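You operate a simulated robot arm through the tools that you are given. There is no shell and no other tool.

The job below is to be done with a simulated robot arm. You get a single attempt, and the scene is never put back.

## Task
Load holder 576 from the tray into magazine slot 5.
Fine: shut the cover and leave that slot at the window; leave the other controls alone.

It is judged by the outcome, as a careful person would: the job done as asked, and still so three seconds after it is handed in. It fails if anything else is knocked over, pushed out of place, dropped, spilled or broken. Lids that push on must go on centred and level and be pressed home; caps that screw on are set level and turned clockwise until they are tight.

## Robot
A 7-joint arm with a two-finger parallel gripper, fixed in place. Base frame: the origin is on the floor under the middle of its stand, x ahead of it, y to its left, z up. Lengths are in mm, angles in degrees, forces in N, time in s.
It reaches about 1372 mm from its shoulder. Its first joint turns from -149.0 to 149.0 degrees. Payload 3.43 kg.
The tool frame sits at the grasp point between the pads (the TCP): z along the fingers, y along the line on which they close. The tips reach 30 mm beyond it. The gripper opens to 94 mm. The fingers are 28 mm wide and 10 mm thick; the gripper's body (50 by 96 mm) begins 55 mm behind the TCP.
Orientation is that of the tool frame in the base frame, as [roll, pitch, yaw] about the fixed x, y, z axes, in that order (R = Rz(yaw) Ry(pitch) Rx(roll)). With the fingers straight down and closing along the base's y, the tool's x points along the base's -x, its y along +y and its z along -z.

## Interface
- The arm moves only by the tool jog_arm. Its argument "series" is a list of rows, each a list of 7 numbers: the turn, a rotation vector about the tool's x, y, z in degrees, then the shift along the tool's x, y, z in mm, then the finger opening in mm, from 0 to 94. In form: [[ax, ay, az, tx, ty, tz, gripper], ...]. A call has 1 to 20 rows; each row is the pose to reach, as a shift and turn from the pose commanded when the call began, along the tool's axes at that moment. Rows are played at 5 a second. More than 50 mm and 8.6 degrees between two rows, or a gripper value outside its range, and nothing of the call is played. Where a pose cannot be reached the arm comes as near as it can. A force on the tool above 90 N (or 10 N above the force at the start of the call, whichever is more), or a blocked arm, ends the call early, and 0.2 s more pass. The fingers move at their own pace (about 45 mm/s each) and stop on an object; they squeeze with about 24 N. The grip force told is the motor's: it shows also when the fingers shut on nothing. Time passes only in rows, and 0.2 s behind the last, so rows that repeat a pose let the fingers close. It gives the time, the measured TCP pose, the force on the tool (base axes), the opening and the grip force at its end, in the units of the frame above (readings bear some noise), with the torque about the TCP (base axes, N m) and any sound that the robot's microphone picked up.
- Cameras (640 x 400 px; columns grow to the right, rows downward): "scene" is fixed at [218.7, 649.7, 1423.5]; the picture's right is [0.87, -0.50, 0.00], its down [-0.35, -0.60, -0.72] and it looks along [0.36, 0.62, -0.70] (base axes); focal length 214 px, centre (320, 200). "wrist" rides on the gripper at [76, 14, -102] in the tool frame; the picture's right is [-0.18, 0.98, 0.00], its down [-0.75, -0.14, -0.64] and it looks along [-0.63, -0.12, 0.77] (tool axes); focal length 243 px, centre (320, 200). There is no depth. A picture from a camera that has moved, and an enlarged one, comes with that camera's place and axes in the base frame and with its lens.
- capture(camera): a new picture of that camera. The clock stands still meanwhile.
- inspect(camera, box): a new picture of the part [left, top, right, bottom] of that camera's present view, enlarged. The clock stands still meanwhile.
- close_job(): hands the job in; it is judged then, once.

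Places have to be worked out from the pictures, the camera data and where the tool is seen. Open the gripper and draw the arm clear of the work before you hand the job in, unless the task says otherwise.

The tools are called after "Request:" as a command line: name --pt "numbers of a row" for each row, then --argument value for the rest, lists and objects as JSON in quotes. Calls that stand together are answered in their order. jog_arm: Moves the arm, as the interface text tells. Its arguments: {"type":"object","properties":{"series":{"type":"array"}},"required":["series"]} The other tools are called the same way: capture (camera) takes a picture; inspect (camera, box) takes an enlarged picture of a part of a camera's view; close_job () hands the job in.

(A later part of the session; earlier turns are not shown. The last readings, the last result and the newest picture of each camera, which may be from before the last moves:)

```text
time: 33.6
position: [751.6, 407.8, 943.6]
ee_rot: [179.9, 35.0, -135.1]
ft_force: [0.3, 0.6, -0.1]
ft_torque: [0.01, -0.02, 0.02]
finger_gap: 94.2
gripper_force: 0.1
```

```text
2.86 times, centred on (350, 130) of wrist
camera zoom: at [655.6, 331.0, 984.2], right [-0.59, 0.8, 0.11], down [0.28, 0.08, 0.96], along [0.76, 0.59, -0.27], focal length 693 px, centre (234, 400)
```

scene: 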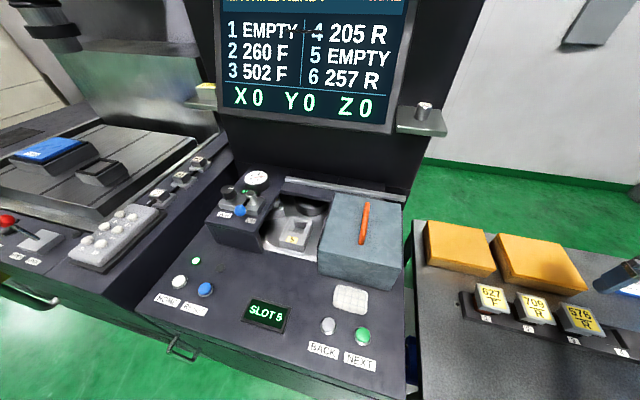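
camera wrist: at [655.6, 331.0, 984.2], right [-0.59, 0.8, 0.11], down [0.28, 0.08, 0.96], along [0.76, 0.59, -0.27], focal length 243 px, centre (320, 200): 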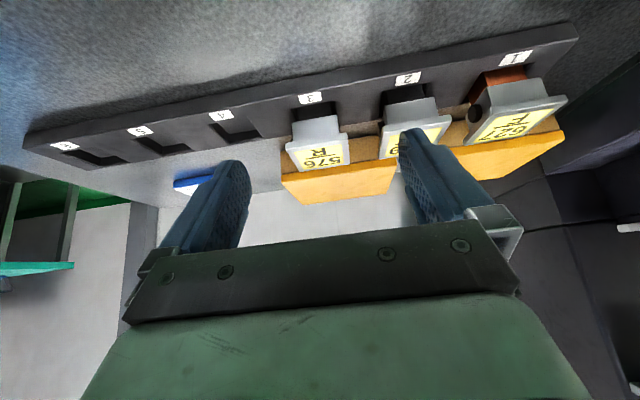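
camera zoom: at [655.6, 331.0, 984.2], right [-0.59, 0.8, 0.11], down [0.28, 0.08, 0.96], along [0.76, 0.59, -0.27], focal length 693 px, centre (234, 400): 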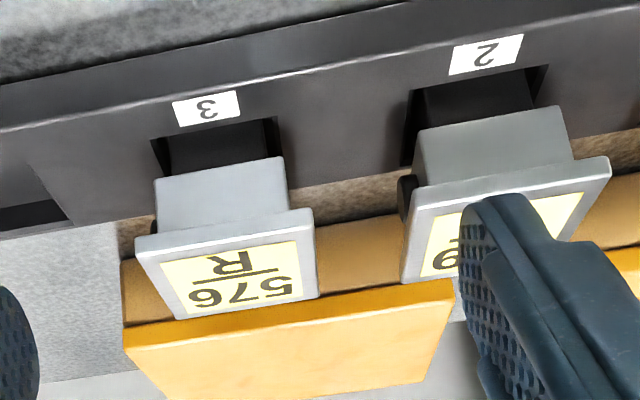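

The profile shows a thin top plate (~6 mm, 63 mm wide), a ~47 mm wide body down to z≈838, then a dark shank into the tray recess; 709 shows some dark round feature on its right side. I swing the camera around to see the right-hand side of 576 before grasping.

Request:
jog_arm --pt "-4.09 0 -5.84 -6 -8 4 94" --pt "-8.18 0 -11.68 -12 -16 8 94" --pt "-12.26 0 -17.5 -18 -24 12 94" --pt "-16.35 0 -23.35 -24 -32 16 94" --pt "-20.4 0 -29.2 -30 -40 20 94" --pt "-24.5 0 -35 -36 -48 24 94" --pt "-28.6 0 -40.9 -42 -56 28 94" --pt "-32.7 0 -46.7 -47.8 -63 32.3 94" --pt "-32.7 0 -46.7 -47.8 -63 32.3 94"

Request:
capture --camera "wrist"

Request:
inspect --camera "wrist" --box '[240, 40, 440, 190]'

```text
time: 35.6
position: [834.2, 402.6, 944.9]
ee_rot: [180.0, 34.9, -77.8]
ft_force: [-0.1, -1.0, -0.5]
ft_torque: [0.02, 0.0, 0.05]
finger_gap: 93.9
gripper_force: 0.0
```

```text
taken
camera wrist: at [846.5, 281.2, 985.8], right [-0.99, -0.06, 0.11], down [0.09, 0.27, 0.96], along [-0.09, 0.96, -0.27], focal length 243 px, centre (320, 200)
```

wrist: 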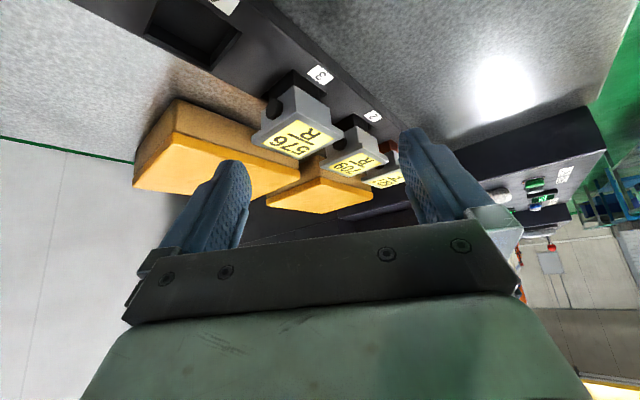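

```text
2.67 times, centred on (340, 115) of wrist
camera zoom: at [846.5, 281.2, 985.8], right [-0.99, -0.06, 0.11], down [0.09, 0.27, 0.96], along [-0.09, 0.96, -0.27], focal length 647 px, centre (267, 427)
```

zoom: 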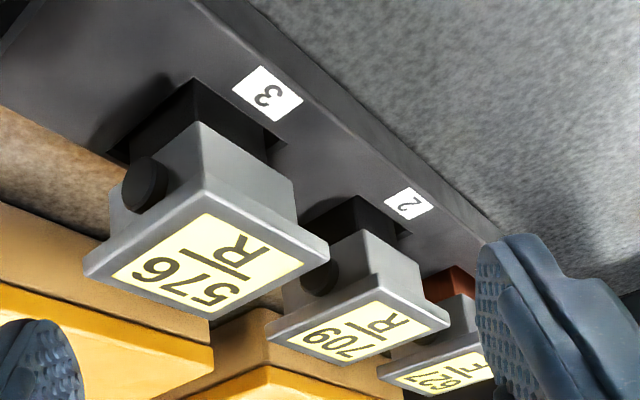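

576 has a dark round stub protruding on its right (+M) side, as do the others. I look into the window with the scene camera to see how the neighbouring loaded holders sit.

Request:
inspect --camera "scene" --box '[265, 190, 345, 225]'

Request:
inspect --camera "scene" --box '[255, 195, 305, 230]'

Request:
inspect --camera "scene" --box '[270, 205, 330, 255]'

```text
8.00 times, centred on (305, 208) of scene
camera zoom: at [218.7, 649.7, 1423.5], right [0.87, -0.5, 0.0], down [-0.35, -0.6, -0.72], along [0.36, 0.62, -0.7], focal length 1716 px, centre (440, 140)
```

zoom: 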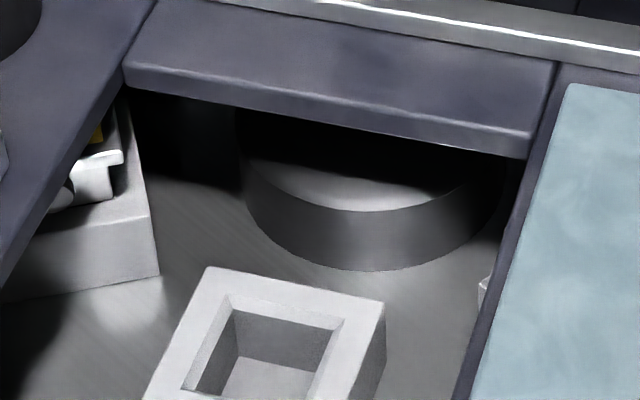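

```text
11.43 times, centred on (280, 212) of scene
camera zoom: at [218.7, 649.7, 1423.5], right [0.87, -0.5, 0.0], down [-0.35, -0.6, -0.72], along [0.36, 0.62, -0.7], focal length 2451 px, centre (777, 57)
```

zoom: 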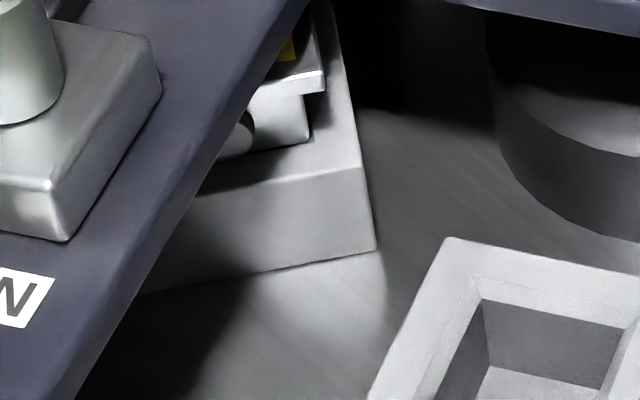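

```text
8.00 times, centred on (300, 230) of scene
camera zoom: at [218.7, 649.7, 1423.5], right [0.87, -0.5, 0.0], down [-0.35, -0.6, -0.72], along [0.36, 0.62, -0.7], focal length 1716 px, centre (480, -40)
```

zoom: 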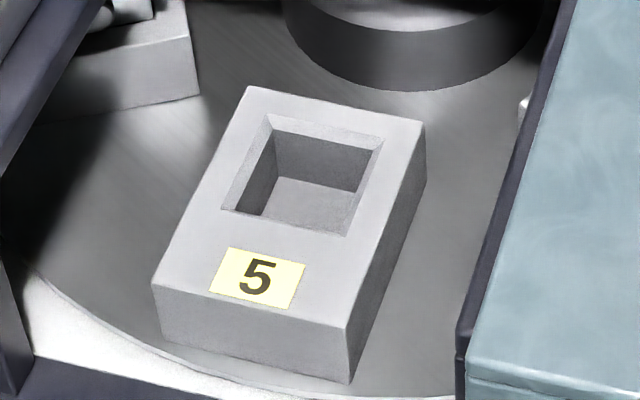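

A neighbouring loaded holder shows its stub on the side that corresponds to +M when at the window, and its body sits right down on the pocket – so moving 576 without turning it is correct. I'll grip the plate front-to-back to avoid the stub; first I level the tool again.

Request:
jog_arm --pt "0 5 0 0 0 0 94" --pt "0 10 0 0 0 0 94" --pt "0 15 0 0 0 0 94" --pt "0 20 0 0 0 0 94" --pt "0 25 0 0 0 0 94" --pt "0 30 0 0 0 0 94" --pt "0 35 0 0 0 0 94" --pt "0 35 0 0 0 0 94"

```text
time: 37.4
position: [833.6, 403.8, 944.0]
ee_rot: [180.0, -0.1, -78.0]
ft_force: [0.8, -0.8, -0.3]
ft_torque: [0.01, -0.01, -0.01]
finger_gap: 93.8
gripper_force: 0.0
```

Level again at yaw −78°. I yaw 33° more so the fingers close along F, and move over the centre of 576.

Request:
jog_arm --pt "0 0 -6.6 -15 -5 0 94" --pt "0 0 -13.2 -31 -10 0 94" --pt "0 0 -19.8 -46 -15 0 94" --pt "0 0 -26.4 -62 -20 0 94" --pt "0 0 -33 -77.4 -24.8 0 94" --pt "0 0 -33 -77.4 -24.8 0 94"

Request:
capture --camera "wrist"

Request:
capture --camera "scene"

```text
time: 38.8
position: [842.6, 485.5, 944.1]
ee_rot: [180.0, 0.0, -44.9]
ft_force: [0.3, -0.1, -0.1]
ft_torque: [-0.02, -0.01, -0.03]
finger_gap: 94.1
gripper_force: 0.0
```

```text
taken
camera wrist: at [887.3, 421.9, 1047.2], right [-0.82, -0.57, 0.0], down [-0.43, 0.63, 0.64], along [-0.36, 0.53, -0.77], focal length 243 px, centre (320, 200)
```

wrist: 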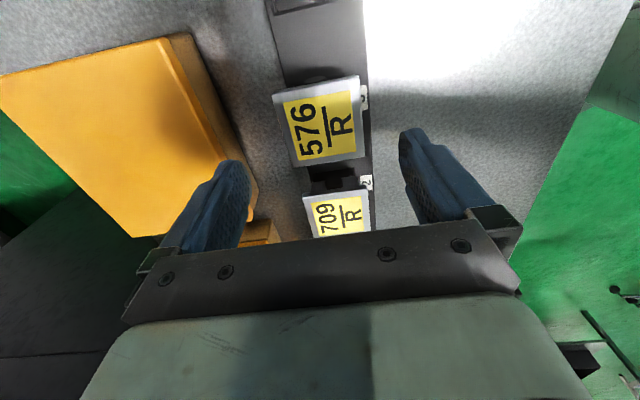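

```text
taken
```

scene: 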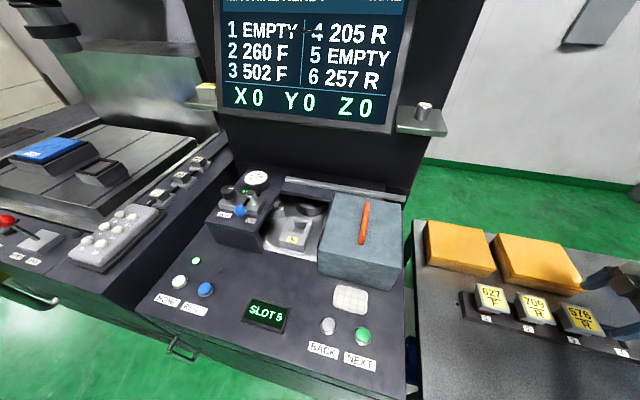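

The hand sits above 576, finger line along F. I zoom to verify the centre offset before descending.

Request:
inspect --camera "wrist" --box '[230, 50, 430, 220]'

```text
2.35 times, centred on (330, 135) of wrist
camera zoom: at [887.3, 421.9, 1047.2], right [-0.82, -0.57, 0.0], down [-0.43, 0.63, 0.64], along [-0.36, 0.53, -0.77], focal length 571 px, centre (296, 353)
```

zoom: 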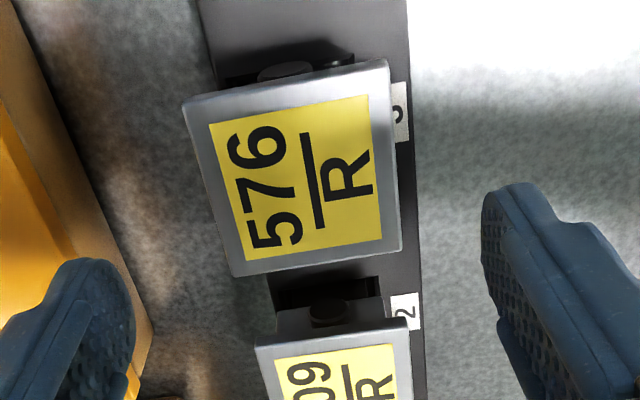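

Plate centre is F≈938.5, M≈253 – only ~1 mm off the tool axis. I narrow the fingers to 80 mm and descend so the plate's edge sits ~12 mm below the TCP (tips at z≈846, above the tray).

Request:
jog_arm --pt "0 0 0 0 1.2 0 80" --pt "0 0 0 0 1.2 20 80" --pt "0 0 0 0 1.2 40 80" --pt "0 0 0 0 1.2 58 80" --pt "0 0 0 0 1.2 69 80" --pt "0 0 0 0 1.2 69 80"

Request:
capture --camera "wrist"

Request:
inspect --camera "scene" --box '[520, 260, 640, 360]'

```text
time: 40.2
position: [842.0, 483.4, 876.0]
ee_rot: [179.9, -0.1, -44.9]
ft_force: [-0.2, 0.8, -0.3]
ft_torque: [0.0, -0.01, 0.0]
finger_gap: 80.2
gripper_force: 0.0
```

```text
taken
camera wrist: at [887.3, 419.0, 978.2], right [-0.82, -0.57, 0.0], down [-0.43, 0.63, 0.64], along [-0.36, 0.53, -0.77], focal length 243 px, centre (320, 200)
```

wrist: 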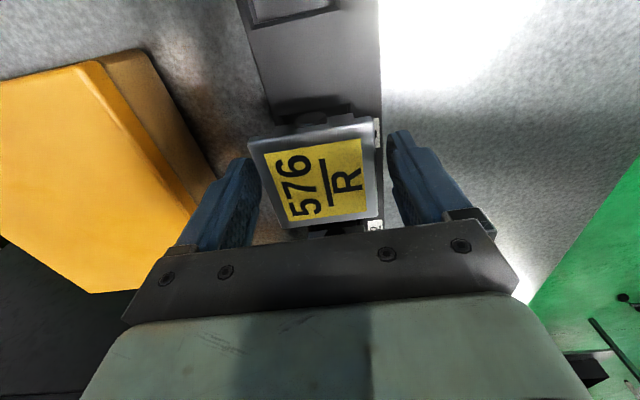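

```text
4.00 times, centred on (580, 310) of scene
camera zoom: at [218.7, 649.7, 1423.5], right [0.87, -0.5, 0.0], down [-0.35, -0.6, -0.72], along [0.36, 0.62, -0.7], focal length 858 px, centre (-720, -240)
```

zoom: 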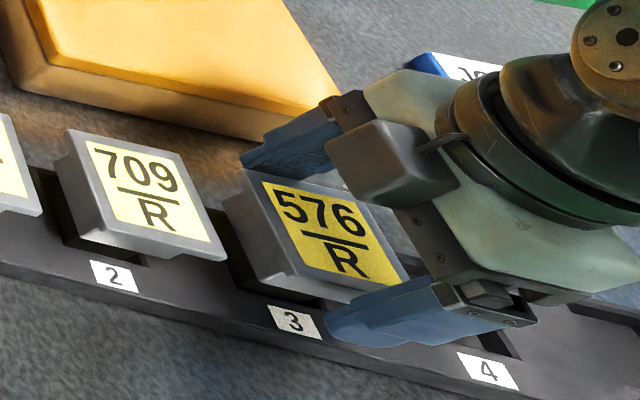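

The fingers straddle the plate cleanly front and back. I close the gripper on it.

Request:
jog_arm --pt "0 0 0 0 0 0 68" --pt "0 0 0 0 0 0 60" --pt "0 0 0 0 0 0 50" --pt "0 0 0 0 0 0 50" --pt "0 0 0 0 0 0 50"

Request:
capture --camera "wrist"

```text
time: 41.4
position: [842.5, 484.7, 875.5]
ee_rot: [179.9, 0.1, -45.0]
ft_force: [0.3, 1.2, 0.0]
ft_torque: [0.0, 0.02, 0.0]
finger_gap: 61.7
gripper_force: 23.6
```

```text
taken
camera wrist: at [887.3, 419.1, 978.4], right [-0.82, -0.57, 0.0], down [-0.43, 0.63, 0.64], along [-0.36, 0.53, -0.77], focal length 243 px, centre (320, 200)
```

wrist: 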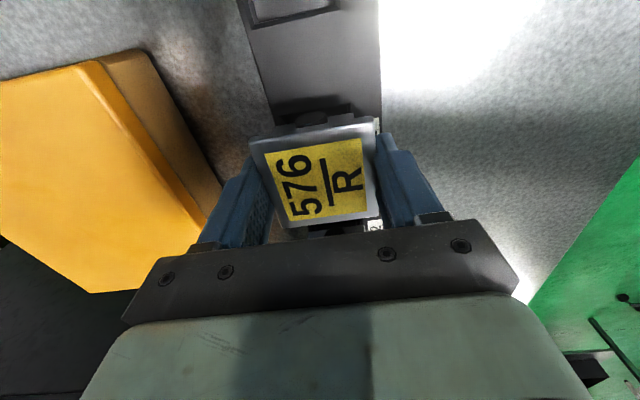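

Gripped at 61.7 mm. I tighten the command to zero and lift slowly straight up, watching weight and grip.

Request:
jog_arm --pt "0 0 0 0 0 0 0" --pt "0 0 0 0 0 0 0" --pt "0 0 0 0 0 -5 0" --pt "0 0 0 0 0 -12 0" --pt "0 0 0 0 0 -22 0" --pt "0 0 0 0 0 -34 0" --pt "0 0 0 0 0 -34 0"

Request:
capture --camera "wrist"

Request:
inspect --camera "scene" --box '[520, 240, 640, 360]'

```text
time: 43.0
position: [841.2, 482.5, 907.9]
ee_rot: [180.0, -0.1, -44.9]
ft_force: [0.0, 0.5, -3.0]
ft_torque: [0.03, 0.01, 0.01]
finger_gap: 61.9
gripper_force: 23.8
```

```text
taken
camera wrist: at [886.0, 417.9, 1011.5], right [-0.82, -0.57, 0.0], down [-0.43, 0.63, 0.64], along [-0.36, 0.53, -0.77], focal length 243 px, centre (320, 200)
```

wrist: 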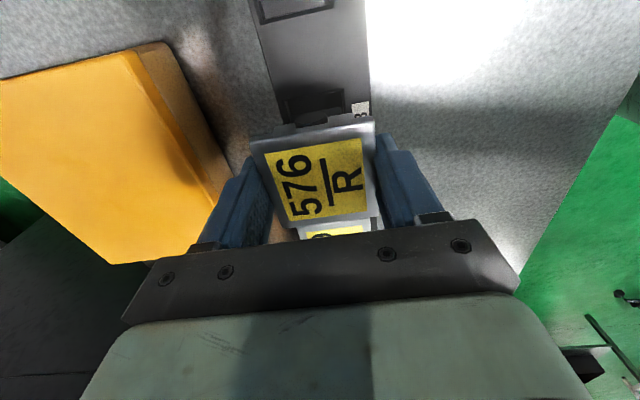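

```text
3.33 times, centred on (580, 300) of scene
camera zoom: at [218.7, 649.7, 1423.5], right [0.87, -0.5, 0.0], down [-0.35, -0.6, -0.72], along [0.36, 0.62, -0.7], focal length 715 px, centre (-547, -133)
```

zoom: 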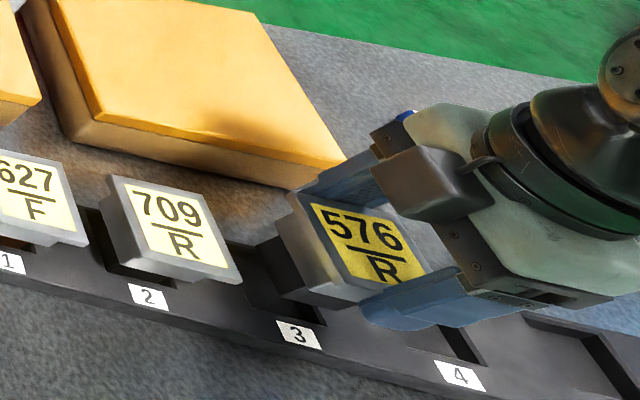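

The holder lifts cleanly (≈3 N). I continue upward to travel height and look at the shank from the scene camera.

Request:
jog_arm --pt "0 0 0 0 0 -20 0" --pt "0 0 0 0 0 -50 0" --pt "0 0 0 0 0 -85 0" --pt "0 0 0 0 0 -120 0" --pt "0 0 0 0 0 -155 0" --pt "0 0 0 0 0 -190 0" --pt "0 0 0 0 0 -225 0" --pt "0 0 0 0 0 -242 0" --pt "0 0 0 0 0 -242 0"

Request:
capture --camera "scene"

Request:
capture --camera "wrist"

```text
time: 45.0
position: [841.7, 482.1, 1149.8]
ee_rot: [-180.0, -0.1, -45.0]
ft_force: [0.0, 0.1, -3.4]
ft_torque: [0.02, 0.01, 0.0]
finger_gap: 61.6
gripper_force: 24.1
```

```text
taken
```

scene: 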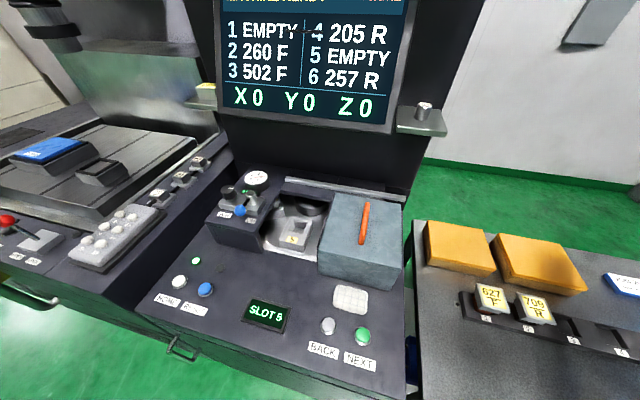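

```text
taken
camera wrist: at [886.6, 417.8, 1253.2], right [-0.82, -0.57, 0.0], down [-0.43, 0.63, 0.64], along [-0.36, 0.53, -0.77], focal length 243 px, centre (320, 200)
```

wrist: 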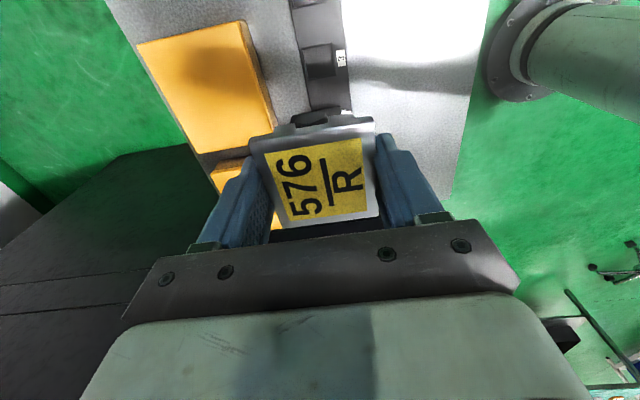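

The holder is held level as far as visible and tray place 3 is empty. I zoom to measure how the plate sits relative to the fingers.

Request:
inspect --camera "wrist" --box '[220, 90, 420, 250]'

```text
2.50 times, centred on (320, 170) of wrist
camera zoom: at [886.6, 417.8, 1253.2], right [-0.82, -0.57, 0.0], down [-0.43, 0.63, 0.64], along [-0.36, 0.53, -0.77], focal length 606 px, centre (320, 275)
```

zoom: 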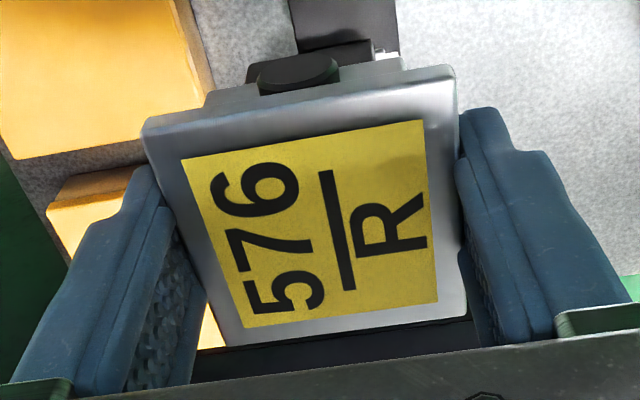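

The plate is level in the grip, centred in F and about 3 mm toward −M from the TCP, its top ~9.5 mm below the TCP. I carry it at z≈1185 (shank well over the cover handle) to above the window's left/right centre, staying at F≈937.

Request:
jog_arm --pt "0 0 0 -10 0 -18 0" --pt "0 0 0 -40 0 -35 0" --pt "0 0 0 -78 0 -35 0" --pt "0 0 0 -117 0 -35 0" --pt "0 0 0 -155 0 -35 0" --pt "0 0 0 -193 0 -35 0" --pt "0 0 0 -232 0 -35 0" --pt "0 0 0 -270 0 -35 0" --pt "0 0 0 -308 0 -35 0" --pt "0 0 0 -347 0 -35 0" --pt "0 0 0 -385 0 -35 0" --pt "0 0 0 -423 0 -35 0" --pt "0 0 0 -462 0 -35 0" --pt "0 0 0 -500 0 -35 0" --pt "0 0 0 -538 0 -35 0" --pt "0 0 0 -577 0 -35 0" --pt "0 0 0 -615 0 -35 0" --pt "0 0 0 -653 0 -35 0" --pt "0 0 0 -692 0 -35 0" --pt "0 0 0 -729.5 0 -35 0"

Request:
capture --camera "scene"

Request:
capture --camera "wrist"

```text
time: 49.2
position: [324.3, 998.9, 1186.3]
ee_rot: [-180.0, 0.0, -44.9]
ft_force: [-0.8, -0.2, -3.3]
ft_torque: [0.01, 0.01, 0.01]
finger_gap: 61.7
gripper_force: 23.9
```

```text
taken
```

scene: 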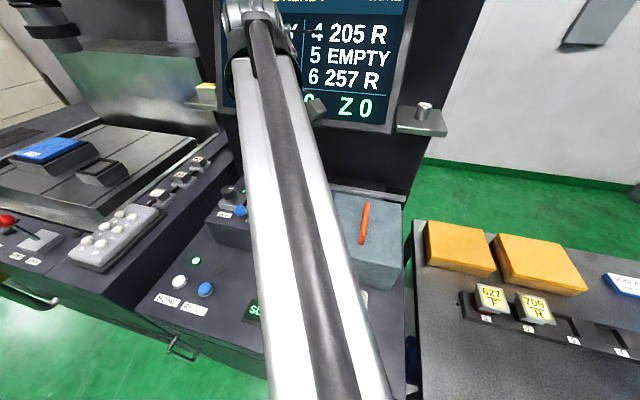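

```text
taken
camera wrist: at [368.5, 935.2, 1289.5], right [-0.83, -0.56, 0.0], down [-0.43, 0.63, 0.64], along [-0.36, 0.53, -0.77], focal length 243 px, centre (320, 200)
```

wrist: 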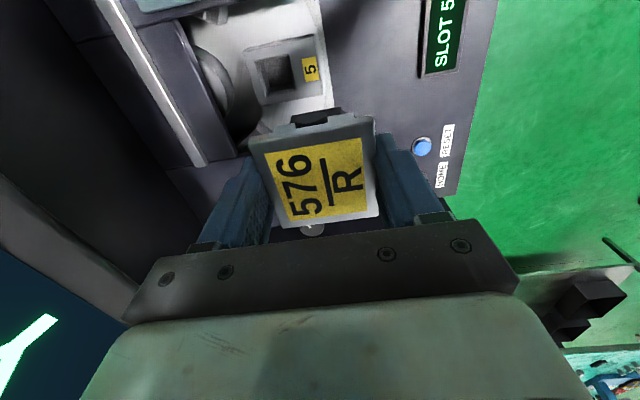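

The holder hangs before the window and the pocket is visible past it. I zoom on the pocket for a third position estimate from this pose.

Request:
inspect --camera "wrist" --box '[220, 20, 350, 130]'

```text
3.64 times, centred on (285, 75) of wrist
camera zoom: at [368.5, 935.2, 1289.5], right [-0.83, -0.56, 0.0], down [-0.43, 0.63, 0.64], along [-0.36, 0.53, -0.77], focal length 882 px, centre (447, 654)
```

zoom: 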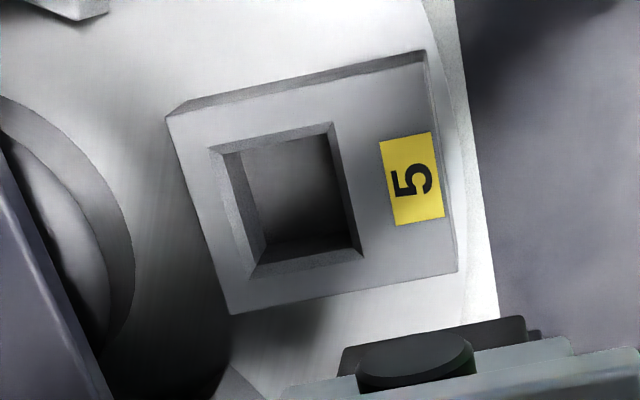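

Three views agree on the hole centre: F≈1000, M≈−476 (top z≈904). I lower to z≈1100, then shift forward so the holder is centred over the hole, and recheck.

Request:
jog_arm --pt "0 0 0 1 0 30 0" --pt "0 0 0 2 0 60 0" --pt "0 0 0 3.2 0 87 0" --pt "0 0 0 3.2 -20 87 0" --pt "0 0 0 3.2 -42 87 0" --pt "0 0 0 3.2 -64.2 87 0" --pt "0 0 0 3.2 -64.2 87 0"

Request:
capture --camera "wrist"

Request:
capture --camera "scene"

```text
time: 50.8
position: [372.3, 1042.7, 1099.3]
ee_rot: [-180.0, -0.1, -45.1]
ft_force: [0.0, 0.3, -3.6]
ft_torque: [0.01, -0.02, 0.0]
finger_gap: 61.5
gripper_force: 23.8
```

```text
taken
camera wrist: at [416.3, 978.5, 1202.1], right [-0.82, -0.57, 0.0], down [-0.43, 0.63, 0.64], along [-0.36, 0.53, -0.77], focal length 243 px, centre (320, 200)
```

wrist: 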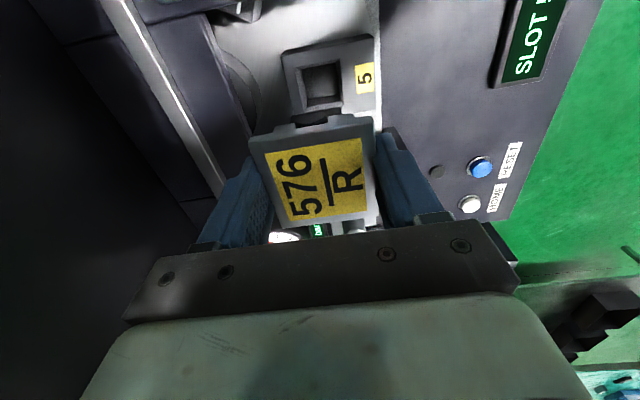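

```text
taken
```

scene: 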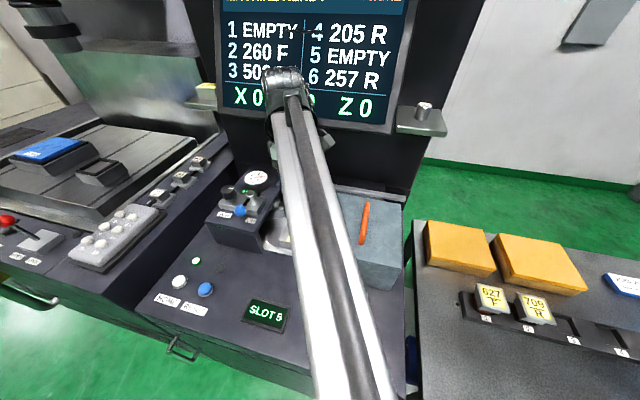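

TCP is now at F≈1000.3, M≈−473.5. I zoom on the pocket once more to confirm the alignment.

Request:
inspect --camera "wrist" --box '[240, 20, 400, 140]'

```text
3.33 times, centred on (320, 80) of wrist
camera zoom: at [416.3, 978.5, 1202.1], right [-0.82, -0.57, 0.0], down [-0.43, 0.63, 0.64], along [-0.36, 0.53, -0.77], focal length 809 px, centre (320, 600)
```

zoom: 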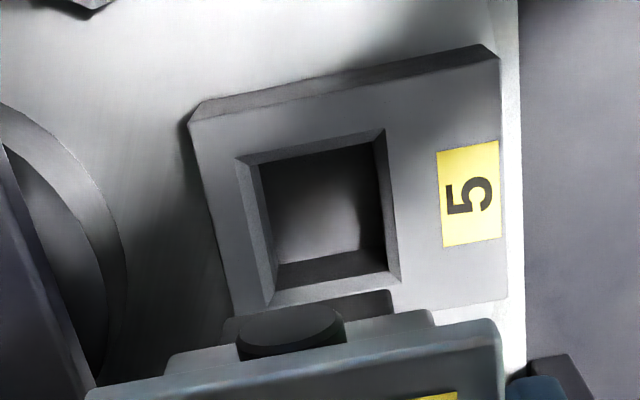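

Hole centre F≈1000.1, M≈−475.6 versus holder centre F≈1000.3, M≈−476 – aligned within ~0.5 mm. I lower 85 mm, still above contact for any plausible shank length.

Request:
jog_arm --pt "0 0 0 0 0 20 0" --pt "0 0 0 0 0 40 0" --pt "0 0 0 0 0 58 0" --pt "0 0 0 0 0 74 0" --pt "0 0 0 0 0 85 0" --pt "0 0 0 0 0 85 0"

Request:
capture --camera "wrist"

Request:
inspect --camera "scene" --box '[220, 150, 400, 280]'

```text
time: 52.2
position: [374.3, 1043.1, 1013.1]
ee_rot: [-180.0, 0.0, -45.0]
ft_force: [0.2, -0.2, -3.8]
ft_torque: [-0.02, -0.02, 0.02]
finger_gap: 61.7
gripper_force: 24.4
```

```text
taken
camera wrist: at [418.7, 978.9, 1117.0], right [-0.82, -0.57, 0.0], down [-0.43, 0.63, 0.64], along [-0.36, 0.53, -0.77], focal length 243 px, centre (320, 200)
```

wrist: 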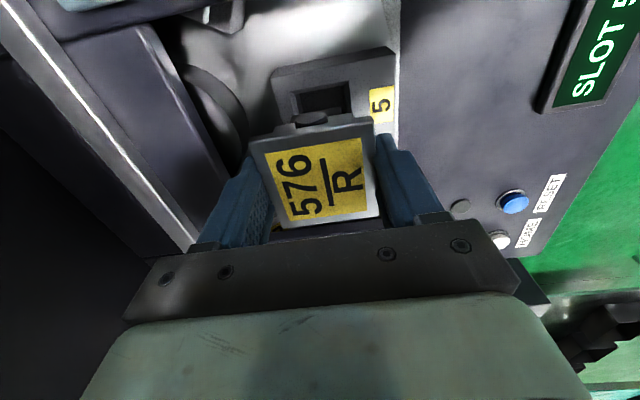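

```text
3.08 times, centred on (310, 215) of scene
camera zoom: at [218.7, 649.7, 1423.5], right [0.87, -0.5, 0.0], down [-0.35, -0.6, -0.72], along [0.36, 0.62, -0.7], focal length 660 px, centre (351, 154)
```

zoom: 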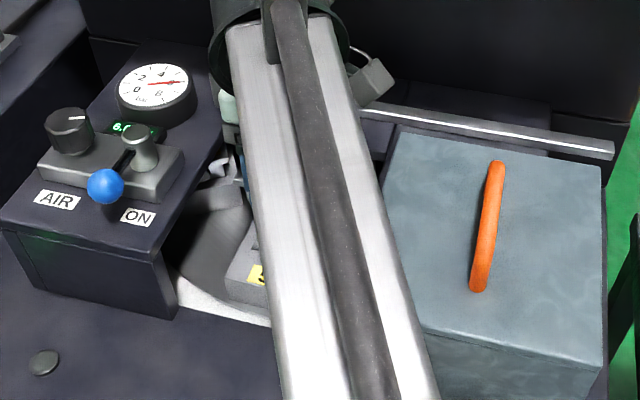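

The pose drifted ~2 mm (+F) and ~1 mm (+M) during descent per the readings; I zoom once more to verify before inserting.

Request:
inspect --camera "wrist" --box '[240, 30, 420, 150]'

```text
3.33 times, centred on (330, 90) of wrist
camera zoom: at [418.7, 978.9, 1117.0], right [-0.82, -0.57, 0.0], down [-0.43, 0.63, 0.64], along [-0.36, 0.53, -0.77], focal length 809 px, centre (287, 567)
```

zoom: 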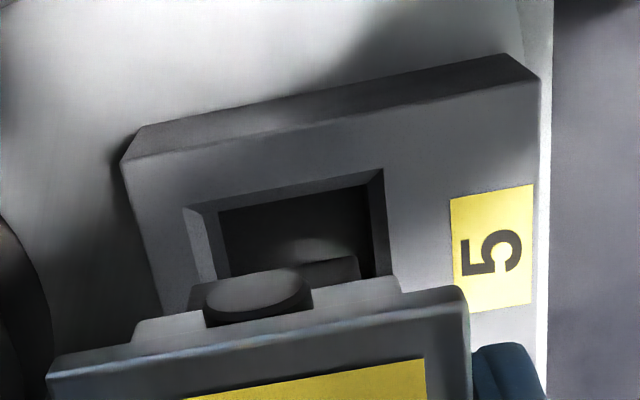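

The hole stays at F≈1000, M≈−475.6; the shank (~36 mm) bottom is ~68 mm below the TCP. I correct −2 F, −1 M and lower to just above the pocket mouth.

Request:
jog_arm --pt "0 0 0 -1 2.1 8 0" --pt "0 0 0 -1 2.1 18 0" --pt "0 0 0 -1 2.1 27 0" --pt "0 0 0 -1 2.1 34 0" --pt "0 0 0 -1 2.1 34 0"

Request:
inspect --camera "wrist" --box '[230, 40, 420, 170]'

```text
time: 53.4
position: [371.9, 1042.2, 981.1]
ee_rot: [-180.0, 0.1, -45.0]
ft_force: [0.6, 0.1, -3.8]
ft_torque: [-0.03, 0.02, 0.01]
finger_gap: 61.4
gripper_force: 24.2
```

```text
3.08 times, centred on (325, 105) of wrist
camera zoom: at [416.0, 977.3, 1083.6], right [-0.82, -0.57, 0.0], down [-0.43, 0.63, 0.64], along [-0.36, 0.53, -0.77], focal length 746 px, centre (305, 492)
```

zoom: 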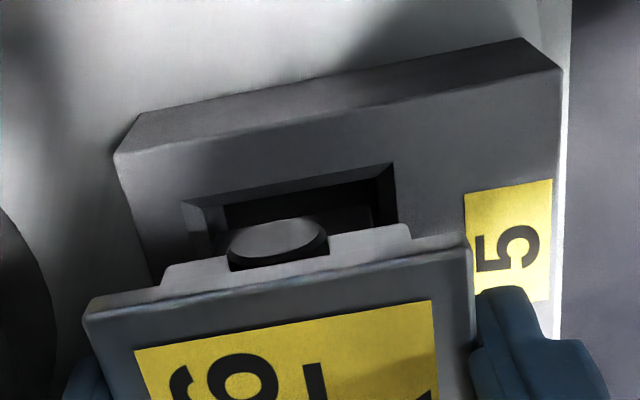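

Alignment holds: hole F≈999.6, M≈−475.6; holder F≈999.2, M≈−475.4, shank bottom ~8 mm above the mouth. I lower gently 18 mm into the mouth, reading the force.

Request:
jog_arm --pt "0 0 0 0 -0.5 4 0" --pt "0 0 0 0 -0.5 8 0" --pt "0 0 0 0 -0.5 11 0" --pt "0 0 0 0 -0.5 14 0" --pt "0 0 0 0 -0.5 17 0"

Request:
inspect --camera "wrist" --box '[230, 60, 420, 190]'

```text
time: 54.6
position: [371.0, 1041.1, 962.9]
ee_rot: [180.0, 0.1, -45.0]
ft_force: [-0.2, -0.5, -3.2]
ft_torque: [-0.04, -0.01, 0.0]
finger_gap: 61.4
gripper_force: 24.3
```

```text
3.08 times, centred on (325, 125) of wrist
camera zoom: at [415.4, 976.1, 1065.6], right [-0.82, -0.57, 0.0], down [-0.43, 0.63, 0.64], along [-0.36, 0.53, -0.77], focal length 746 px, centre (305, 431)
```

zoom: 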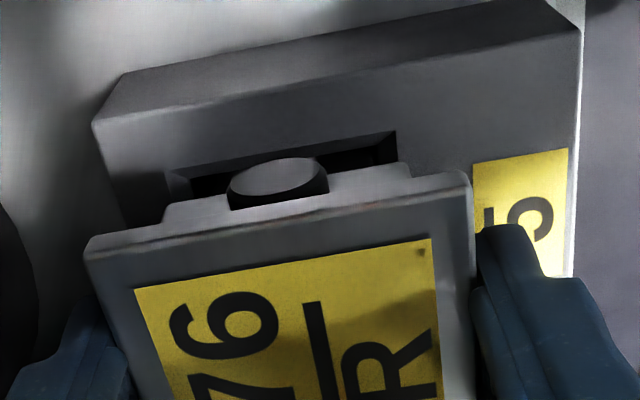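

No contact force so far; the shank is ~9 mm inside the hole. Readings put the tool ~1.6 mm short in F, so I correct that and continue down gently.

Request:
jog_arm --pt "0 0 0 0 -1.5 0 0" --pt "0 0 0 0 -1.5 3 0" --pt "0 0 0 0 -1.5 6 0" --pt "0 0 0 0 -1.5 9 0"

Request:
inspect --camera "wrist" --box '[230, 60, 420, 190]'

```text
time: 55.6
position: [372.6, 1042.2, 953.8]
ee_rot: [180.0, 0.0, -45.1]
ft_force: [-0.1, 0.3, -2.6]
ft_torque: [-0.01, 0.02, -0.02]
finger_gap: 61.6
gripper_force: 23.7
```

```text
3.08 times, centred on (325, 125) of wrist
camera zoom: at [416.6, 977.8, 1056.6], right [-0.82, -0.57, 0.0], down [-0.43, 0.63, 0.64], along [-0.36, 0.53, -0.77], focal length 746 px, centre (305, 431)
```

zoom: 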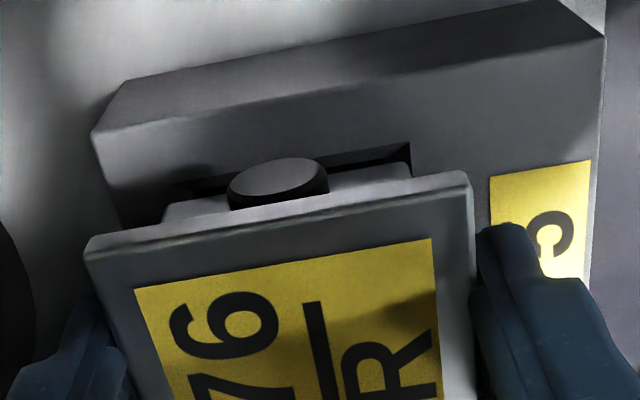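

Back on centre (F≈1000.0) with no side force, z≈954. I keep lowering in 2 mm steps.

Request:
jog_arm --pt "0 0 0 0 0 2 0" --pt "0 0 0 0 0 4 0" --pt "0 0 0 0 0 6 0" --pt "0 0 0 0 0 8 0"

Request:
inspect --camera "wrist" --box '[230, 60, 420, 190]'

```text
time: 56.6
position: [372.9, 1042.1, 945.8]
ee_rot: [-180.0, 0.0, -45.0]
ft_force: [0.5, -0.2, -2.1]
ft_torque: [-0.01, -0.03, 0.01]
finger_gap: 61.9
gripper_force: 24.0
```

```text
3.08 times, centred on (325, 125) of wrist
camera zoom: at [416.6, 977.4, 1049.2], right [-0.82, -0.57, 0.0], down [-0.43, 0.63, 0.64], along [-0.36, 0.53, -0.77], focal length 746 px, centre (305, 431)
```

zoom: 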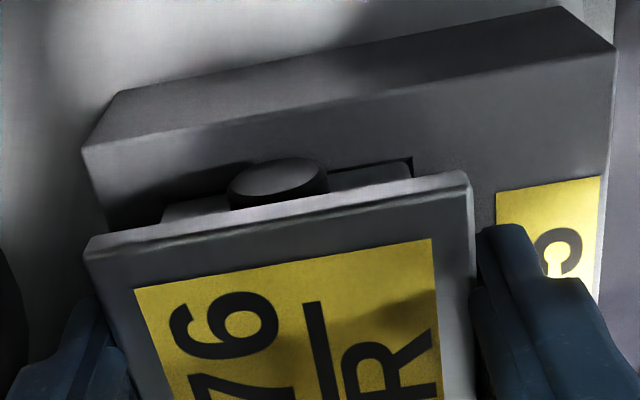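

Still free. I continue in small steps, expecting the shoulder to seat around z≈942.

Request:
jog_arm --pt "0 0 0 0 0 1.5 0" --pt "0 0 0 0 0 3 0" --pt "0 0 0 0 0 4.5 0"

Request:
inspect --camera "wrist" --box '[230, 60, 420, 190]'

```text
time: 57.4
position: [371.9, 1042.5, 943.8]
ee_rot: [-180.0, 0.1, -44.8]
ft_force: [-5.2, 2.9, 17.1]
ft_torque: [-0.22, -0.11, -0.23]
finger_gap: 61.8
gripper_force: 23.9
```

```text
3.08 times, centred on (325, 125) of wrist
camera zoom: at [416.4, 978.0, 1047.1], right [-0.82, -0.57, 0.0], down [-0.43, 0.63, 0.64], along [-0.36, 0.53, -0.77], focal length 746 px, centre (305, 431)
```

zoom: 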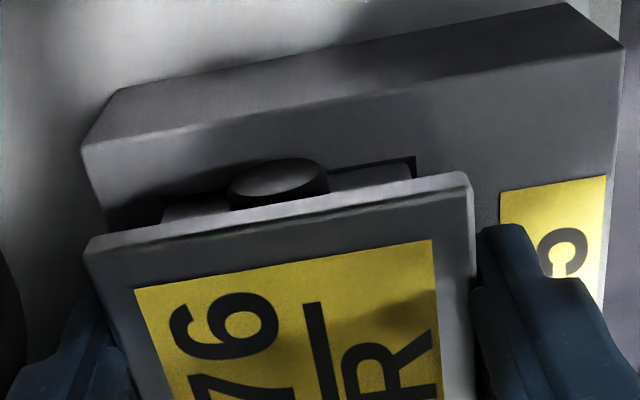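

Contact: 17 N at z≈944–945, matching the expected seat height. I check the monitor and the scene before releasing.

Request:
capture --camera "scene"

Request:
inspect --camera "scene" --box '[200, 0, 420, 140]'

Request:
capture --camera "wrist"

```text
taken
```

scene: 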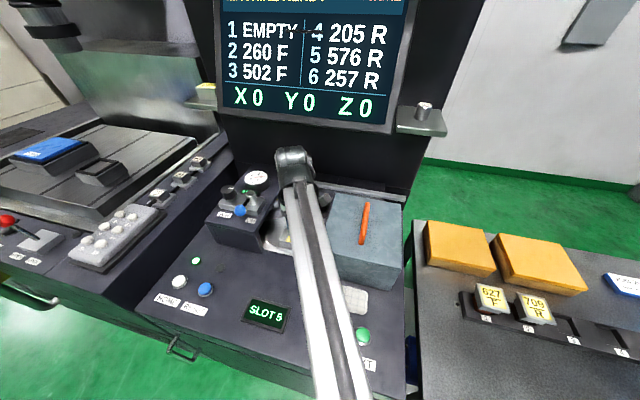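

```text
2.86 times, centred on (310, 70) of scene
camera zoom: at [218.7, 649.7, 1423.5], right [0.87, -0.5, 0.0], down [-0.35, -0.6, -0.72], along [0.36, 0.62, -0.7], focal length 613 px, centre (349, 571)
```

zoom: 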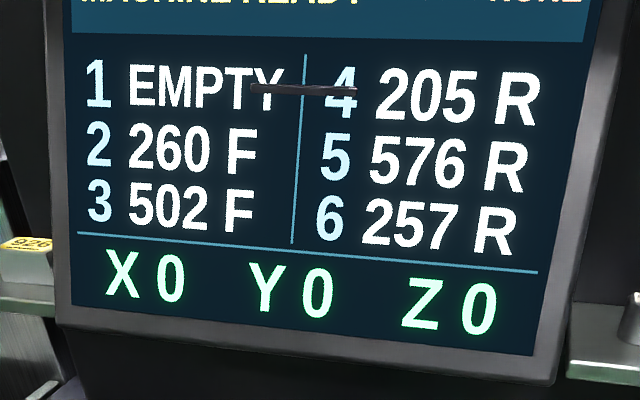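

```text
taken
camera wrist: at [416.4, 978.0, 1047.1], right [-0.82, -0.57, 0.0], down [-0.43, 0.63, 0.64], along [-0.36, 0.53, -0.77], focal length 243 px, centre (320, 200)
```

wrist: 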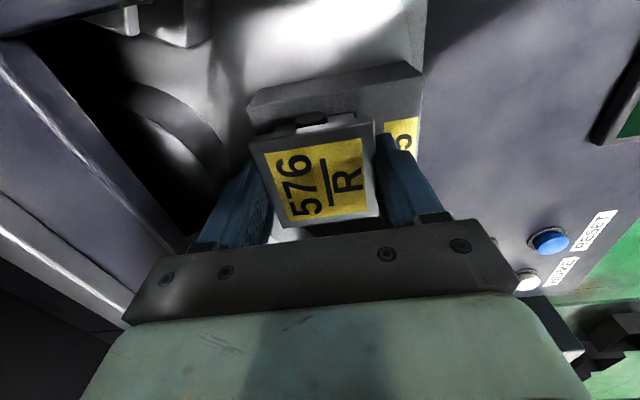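

The monitor now reads "5 576 R", so the holder is recognised as seated. I ease the pressure, open the fingers to 76 mm and check that the holder stays.

Request:
jog_arm --pt "0 0 0 0 0 -1 0" --pt "0 0 0 0 0 -1.5 0" --pt "0 0 0 0 0 -1.5 66" --pt "0 0 0 0 0 -1.5 76" --pt "0 0 0 0 0 -1.5 76" --pt "0 0 0 0 0 -1.5 76"

Request:
capture --camera "wrist"

```text
time: 58.8
position: [371.8, 1041.3, 943.9]
ee_rot: [180.0, 0.0, -45.0]
ft_force: [-0.2, 0.4, -0.9]
ft_torque: [0.0, 0.01, 0.0]
finger_gap: 76.0
gripper_force: 0.0
```

```text
taken
camera wrist: at [417.8, 978.0, 1046.1], right [-0.82, -0.57, 0.0], down [-0.43, 0.63, 0.64], along [-0.36, 0.53, -0.77], focal length 243 px, centre (320, 200)
```

wrist: 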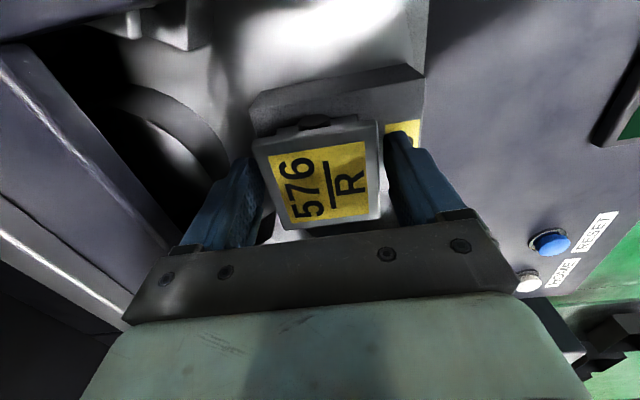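

The holder stays put with both fingers clear. I rise straight up to about z≈1110.

Request:
jog_arm --pt "0 0 0 0 0 -10 76" --pt "0 0 0 0 0 -25 76" --pt "0 0 0 0 0 -50 76" --pt "0 0 0 0 0 -85 76" --pt "0 0 0 0 0 -125 76" --pt "0 0 0 0 0 -165 76" --pt "0 0 0 0 0 -165 76"

Request:
capture --camera "wrist"

Request:
capture --camera "scene"

```text
time: 60.4
position: [375.2, 1041.2, 1106.9]
ee_rot: [180.0, 0.1, -45.0]
ft_force: [0.0, -0.3, -0.9]
ft_torque: [-0.04, -0.02, 0.02]
finger_gap: 75.8
gripper_force: 0.1
```

```text
taken
camera wrist: at [419.3, 977.6, 1209.9], right [-0.82, -0.57, 0.0], down [-0.43, 0.63, 0.64], along [-0.36, 0.53, -0.77], focal length 243 px, centre (320, 200)
```

wrist: 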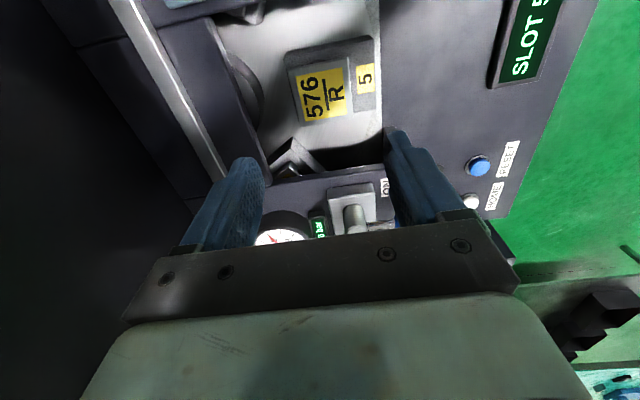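

```text
taken
```

scene: 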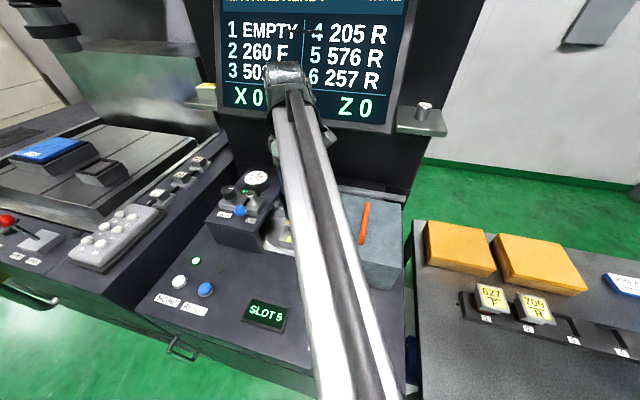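

The holder sits in pocket 5. I zoom in to check it is square and level compared with its pocket.

Request:
inspect --camera "wrist" --box '[250, 20, 420, 190]'

```text
2.35 times, centred on (335, 105) of wrist
camera zoom: at [419.3, 977.6, 1209.9], right [-0.82, -0.57, 0.0], down [-0.43, 0.63, 0.64], along [-0.36, 0.53, -0.77], focal length 571 px, centre (285, 424)
```

zoom: 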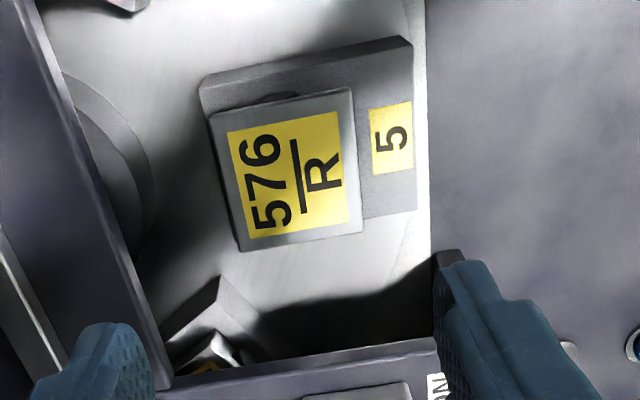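

The plate is level and square (62×62 mm centred at F≈1000, M≈−475). Next I go to the cover handle (now at M≈−285), yawing back 90° so the fingers close across the bar.

Request:
jog_arm --pt "0 0 7.5 15.5 2 -5 60" --pt "0 0 15 31 4 -5 60" --pt "0 0 22.5 46.5 6 -5 60" --pt "0 0 30 62 8.5 -5 60" --pt "0 0 37.5 77.5 11 -5 60" --pt "0 0 45 93 13 -5 60" --pt "0 0 52.5 108.5 15 -5 60" --pt "0 0 60 124 17 -5 60" --pt "0 0 67.5 139.5 19 -5 60" --pt "0 0 75 155 21.5 -5 60" --pt "0 0 82.5 170.5 23.5 -5 60" --pt "0 0 90 186 25.8 -5 60" --pt "0 0 90 186 25.8 -5 60"

Request:
capture --camera "wrist"

Request:
capture --camera "scene"

```text
time: 63.2
position: [486.3, 893.0, 1115.8]
ee_rot: [179.9, 0.1, -135.1]
ft_force: [0.4, -1.2, 0.4]
ft_torque: [-0.03, -0.01, 0.0]
finger_gap: 59.8
gripper_force: 0.0
```

```text
taken
camera wrist: at [423.3, 849.0, 1218.5], right [-0.56, 0.83, 0.0], down [0.63, 0.43, 0.64], along [0.53, 0.36, -0.77], focal length 243 px, centre (320, 200)
```

wrist: 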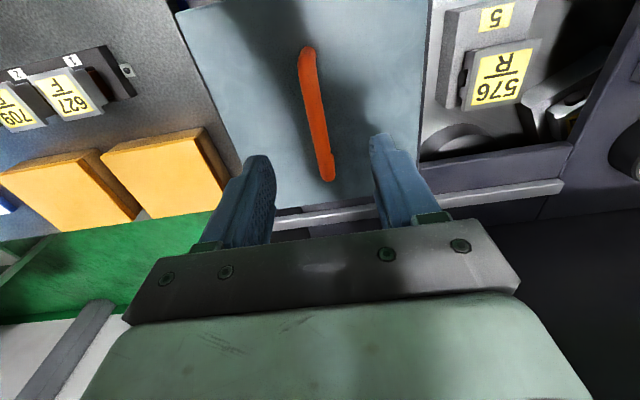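

```text
taken
```

scene: 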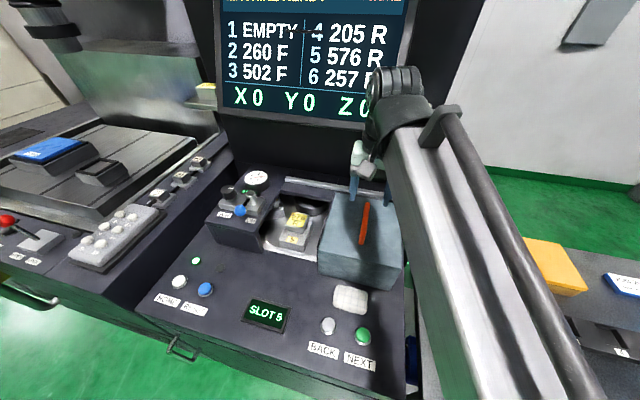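

TCP is centred over the handle bar (within ~1 mm). I descend 92 mm and grip it as before.

Request:
jog_arm --pt "0 0 0 0 -1 30 60" --pt "0 0 0 0 -1 60 60" --pt "0 0 0 0 -1 80 60" --pt "0 0 0 0 -1 92 60" --pt "0 0 0 0 -1 92 30" --pt "0 0 0 0 -1 92 10" --pt "0 0 0 0 -1 92 0" --pt "0 0 0 0 -1 92 0" --pt "0 0 0 0 -1 92 0"

Request:
capture --camera "wrist"

```text
time: 65.2
position: [486.8, 892.5, 1020.7]
ee_rot: [180.0, 0.1, -135.0]
ft_force: [1.9, -2.2, -1.1]
ft_torque: [0.07, -0.07, -0.03]
finger_gap: 18.2
gripper_force: 44.8
```

```text
taken
camera wrist: at [423.4, 848.5, 1123.7], right [-0.57, 0.82, 0.0], down [0.63, 0.43, 0.64], along [0.53, 0.36, -0.77], focal length 243 px, centre (320, 200)
```

wrist: 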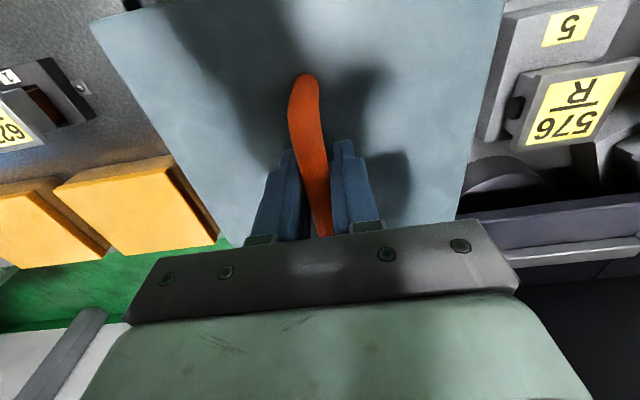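

The bar is gripped. I slide the cover left (−M) 150 mm smoothly, then check.

Request:
jog_arm --pt "0 0 0 0 5 0 0" --pt "0 0 0 0 15 0 0" --pt "0 0 0 0 30 0 0" --pt "0 0 0 0 45 0 0" --pt "0 0 0 0 60 0 0" --pt "0 0 0 0 75 0 0" --pt "0 0 0 0 90 0 0" --pt "0 0 0 0 105 0 0" --pt "0 0 0 0 120 0 0" --pt "0 0 0 0 135 0 0" --pt "0 0 0 0 150 0 0" --pt "0 0 0 0 150 0 0"

Request:
capture --camera "wrist"

```text
time: 67.8
position: [379.4, 998.6, 1021.9]
ee_rot: [-180.0, 0.0, -134.9]
ft_force: [12.5, 9.7, -13.8]
ft_torque: [0.7, -0.67, -0.05]
finger_gap: 18.2
gripper_force: 45.2
```

```text
taken
camera wrist: at [317.7, 954.0, 1123.7], right [-0.57, 0.82, 0.0], down [0.63, 0.43, 0.64], along [0.53, 0.36, -0.77], focal length 243 px, centre (320, 200)
```

wrist: 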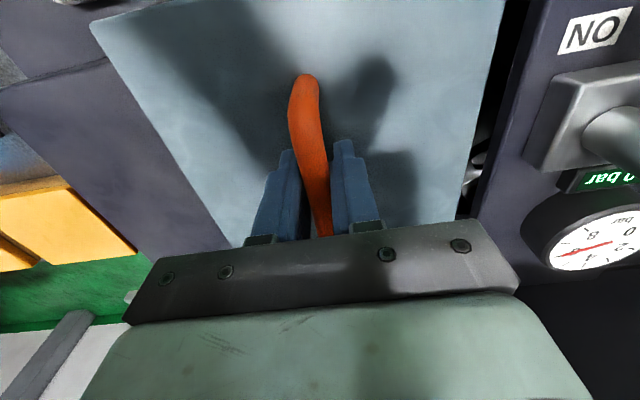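

The slide goes well; small side loads built up (≈16 N along F, −14 N in z), so I shift 1 mm to relieve them while sliding 30 mm more.

Request:
jog_arm --pt "0 0 0 -1 5 0.5 0" --pt "0 0 0 -1 12 0.5 0" --pt "0 0 0 -1 18 0.5 0" --pt "0 0 0 -1 24 0.5 0" --pt "0 0 0 -1 30 0.5 0"

Request:
capture --camera "wrist"

```text
time: 69.0
position: [359.7, 1020.9, 1020.3]
ee_rot: [180.0, -0.3, -134.9]
ft_force: [-2.6, -4.3, -13.8]
ft_torque: [0.64, -0.64, -0.1]
finger_gap: 18.3
gripper_force: 44.8
```

```text
taken
camera wrist: at [296.4, 975.6, 1123.9], right [-0.57, 0.82, 0.0], down [0.63, 0.44, 0.64], along [0.53, 0.36, -0.77], focal length 243 px, centre (320, 200)
```

wrist: 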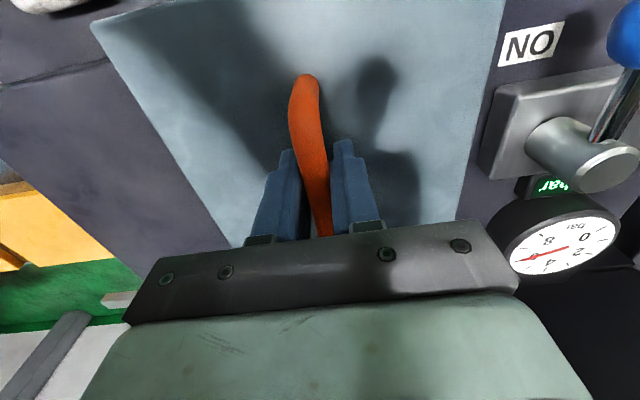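

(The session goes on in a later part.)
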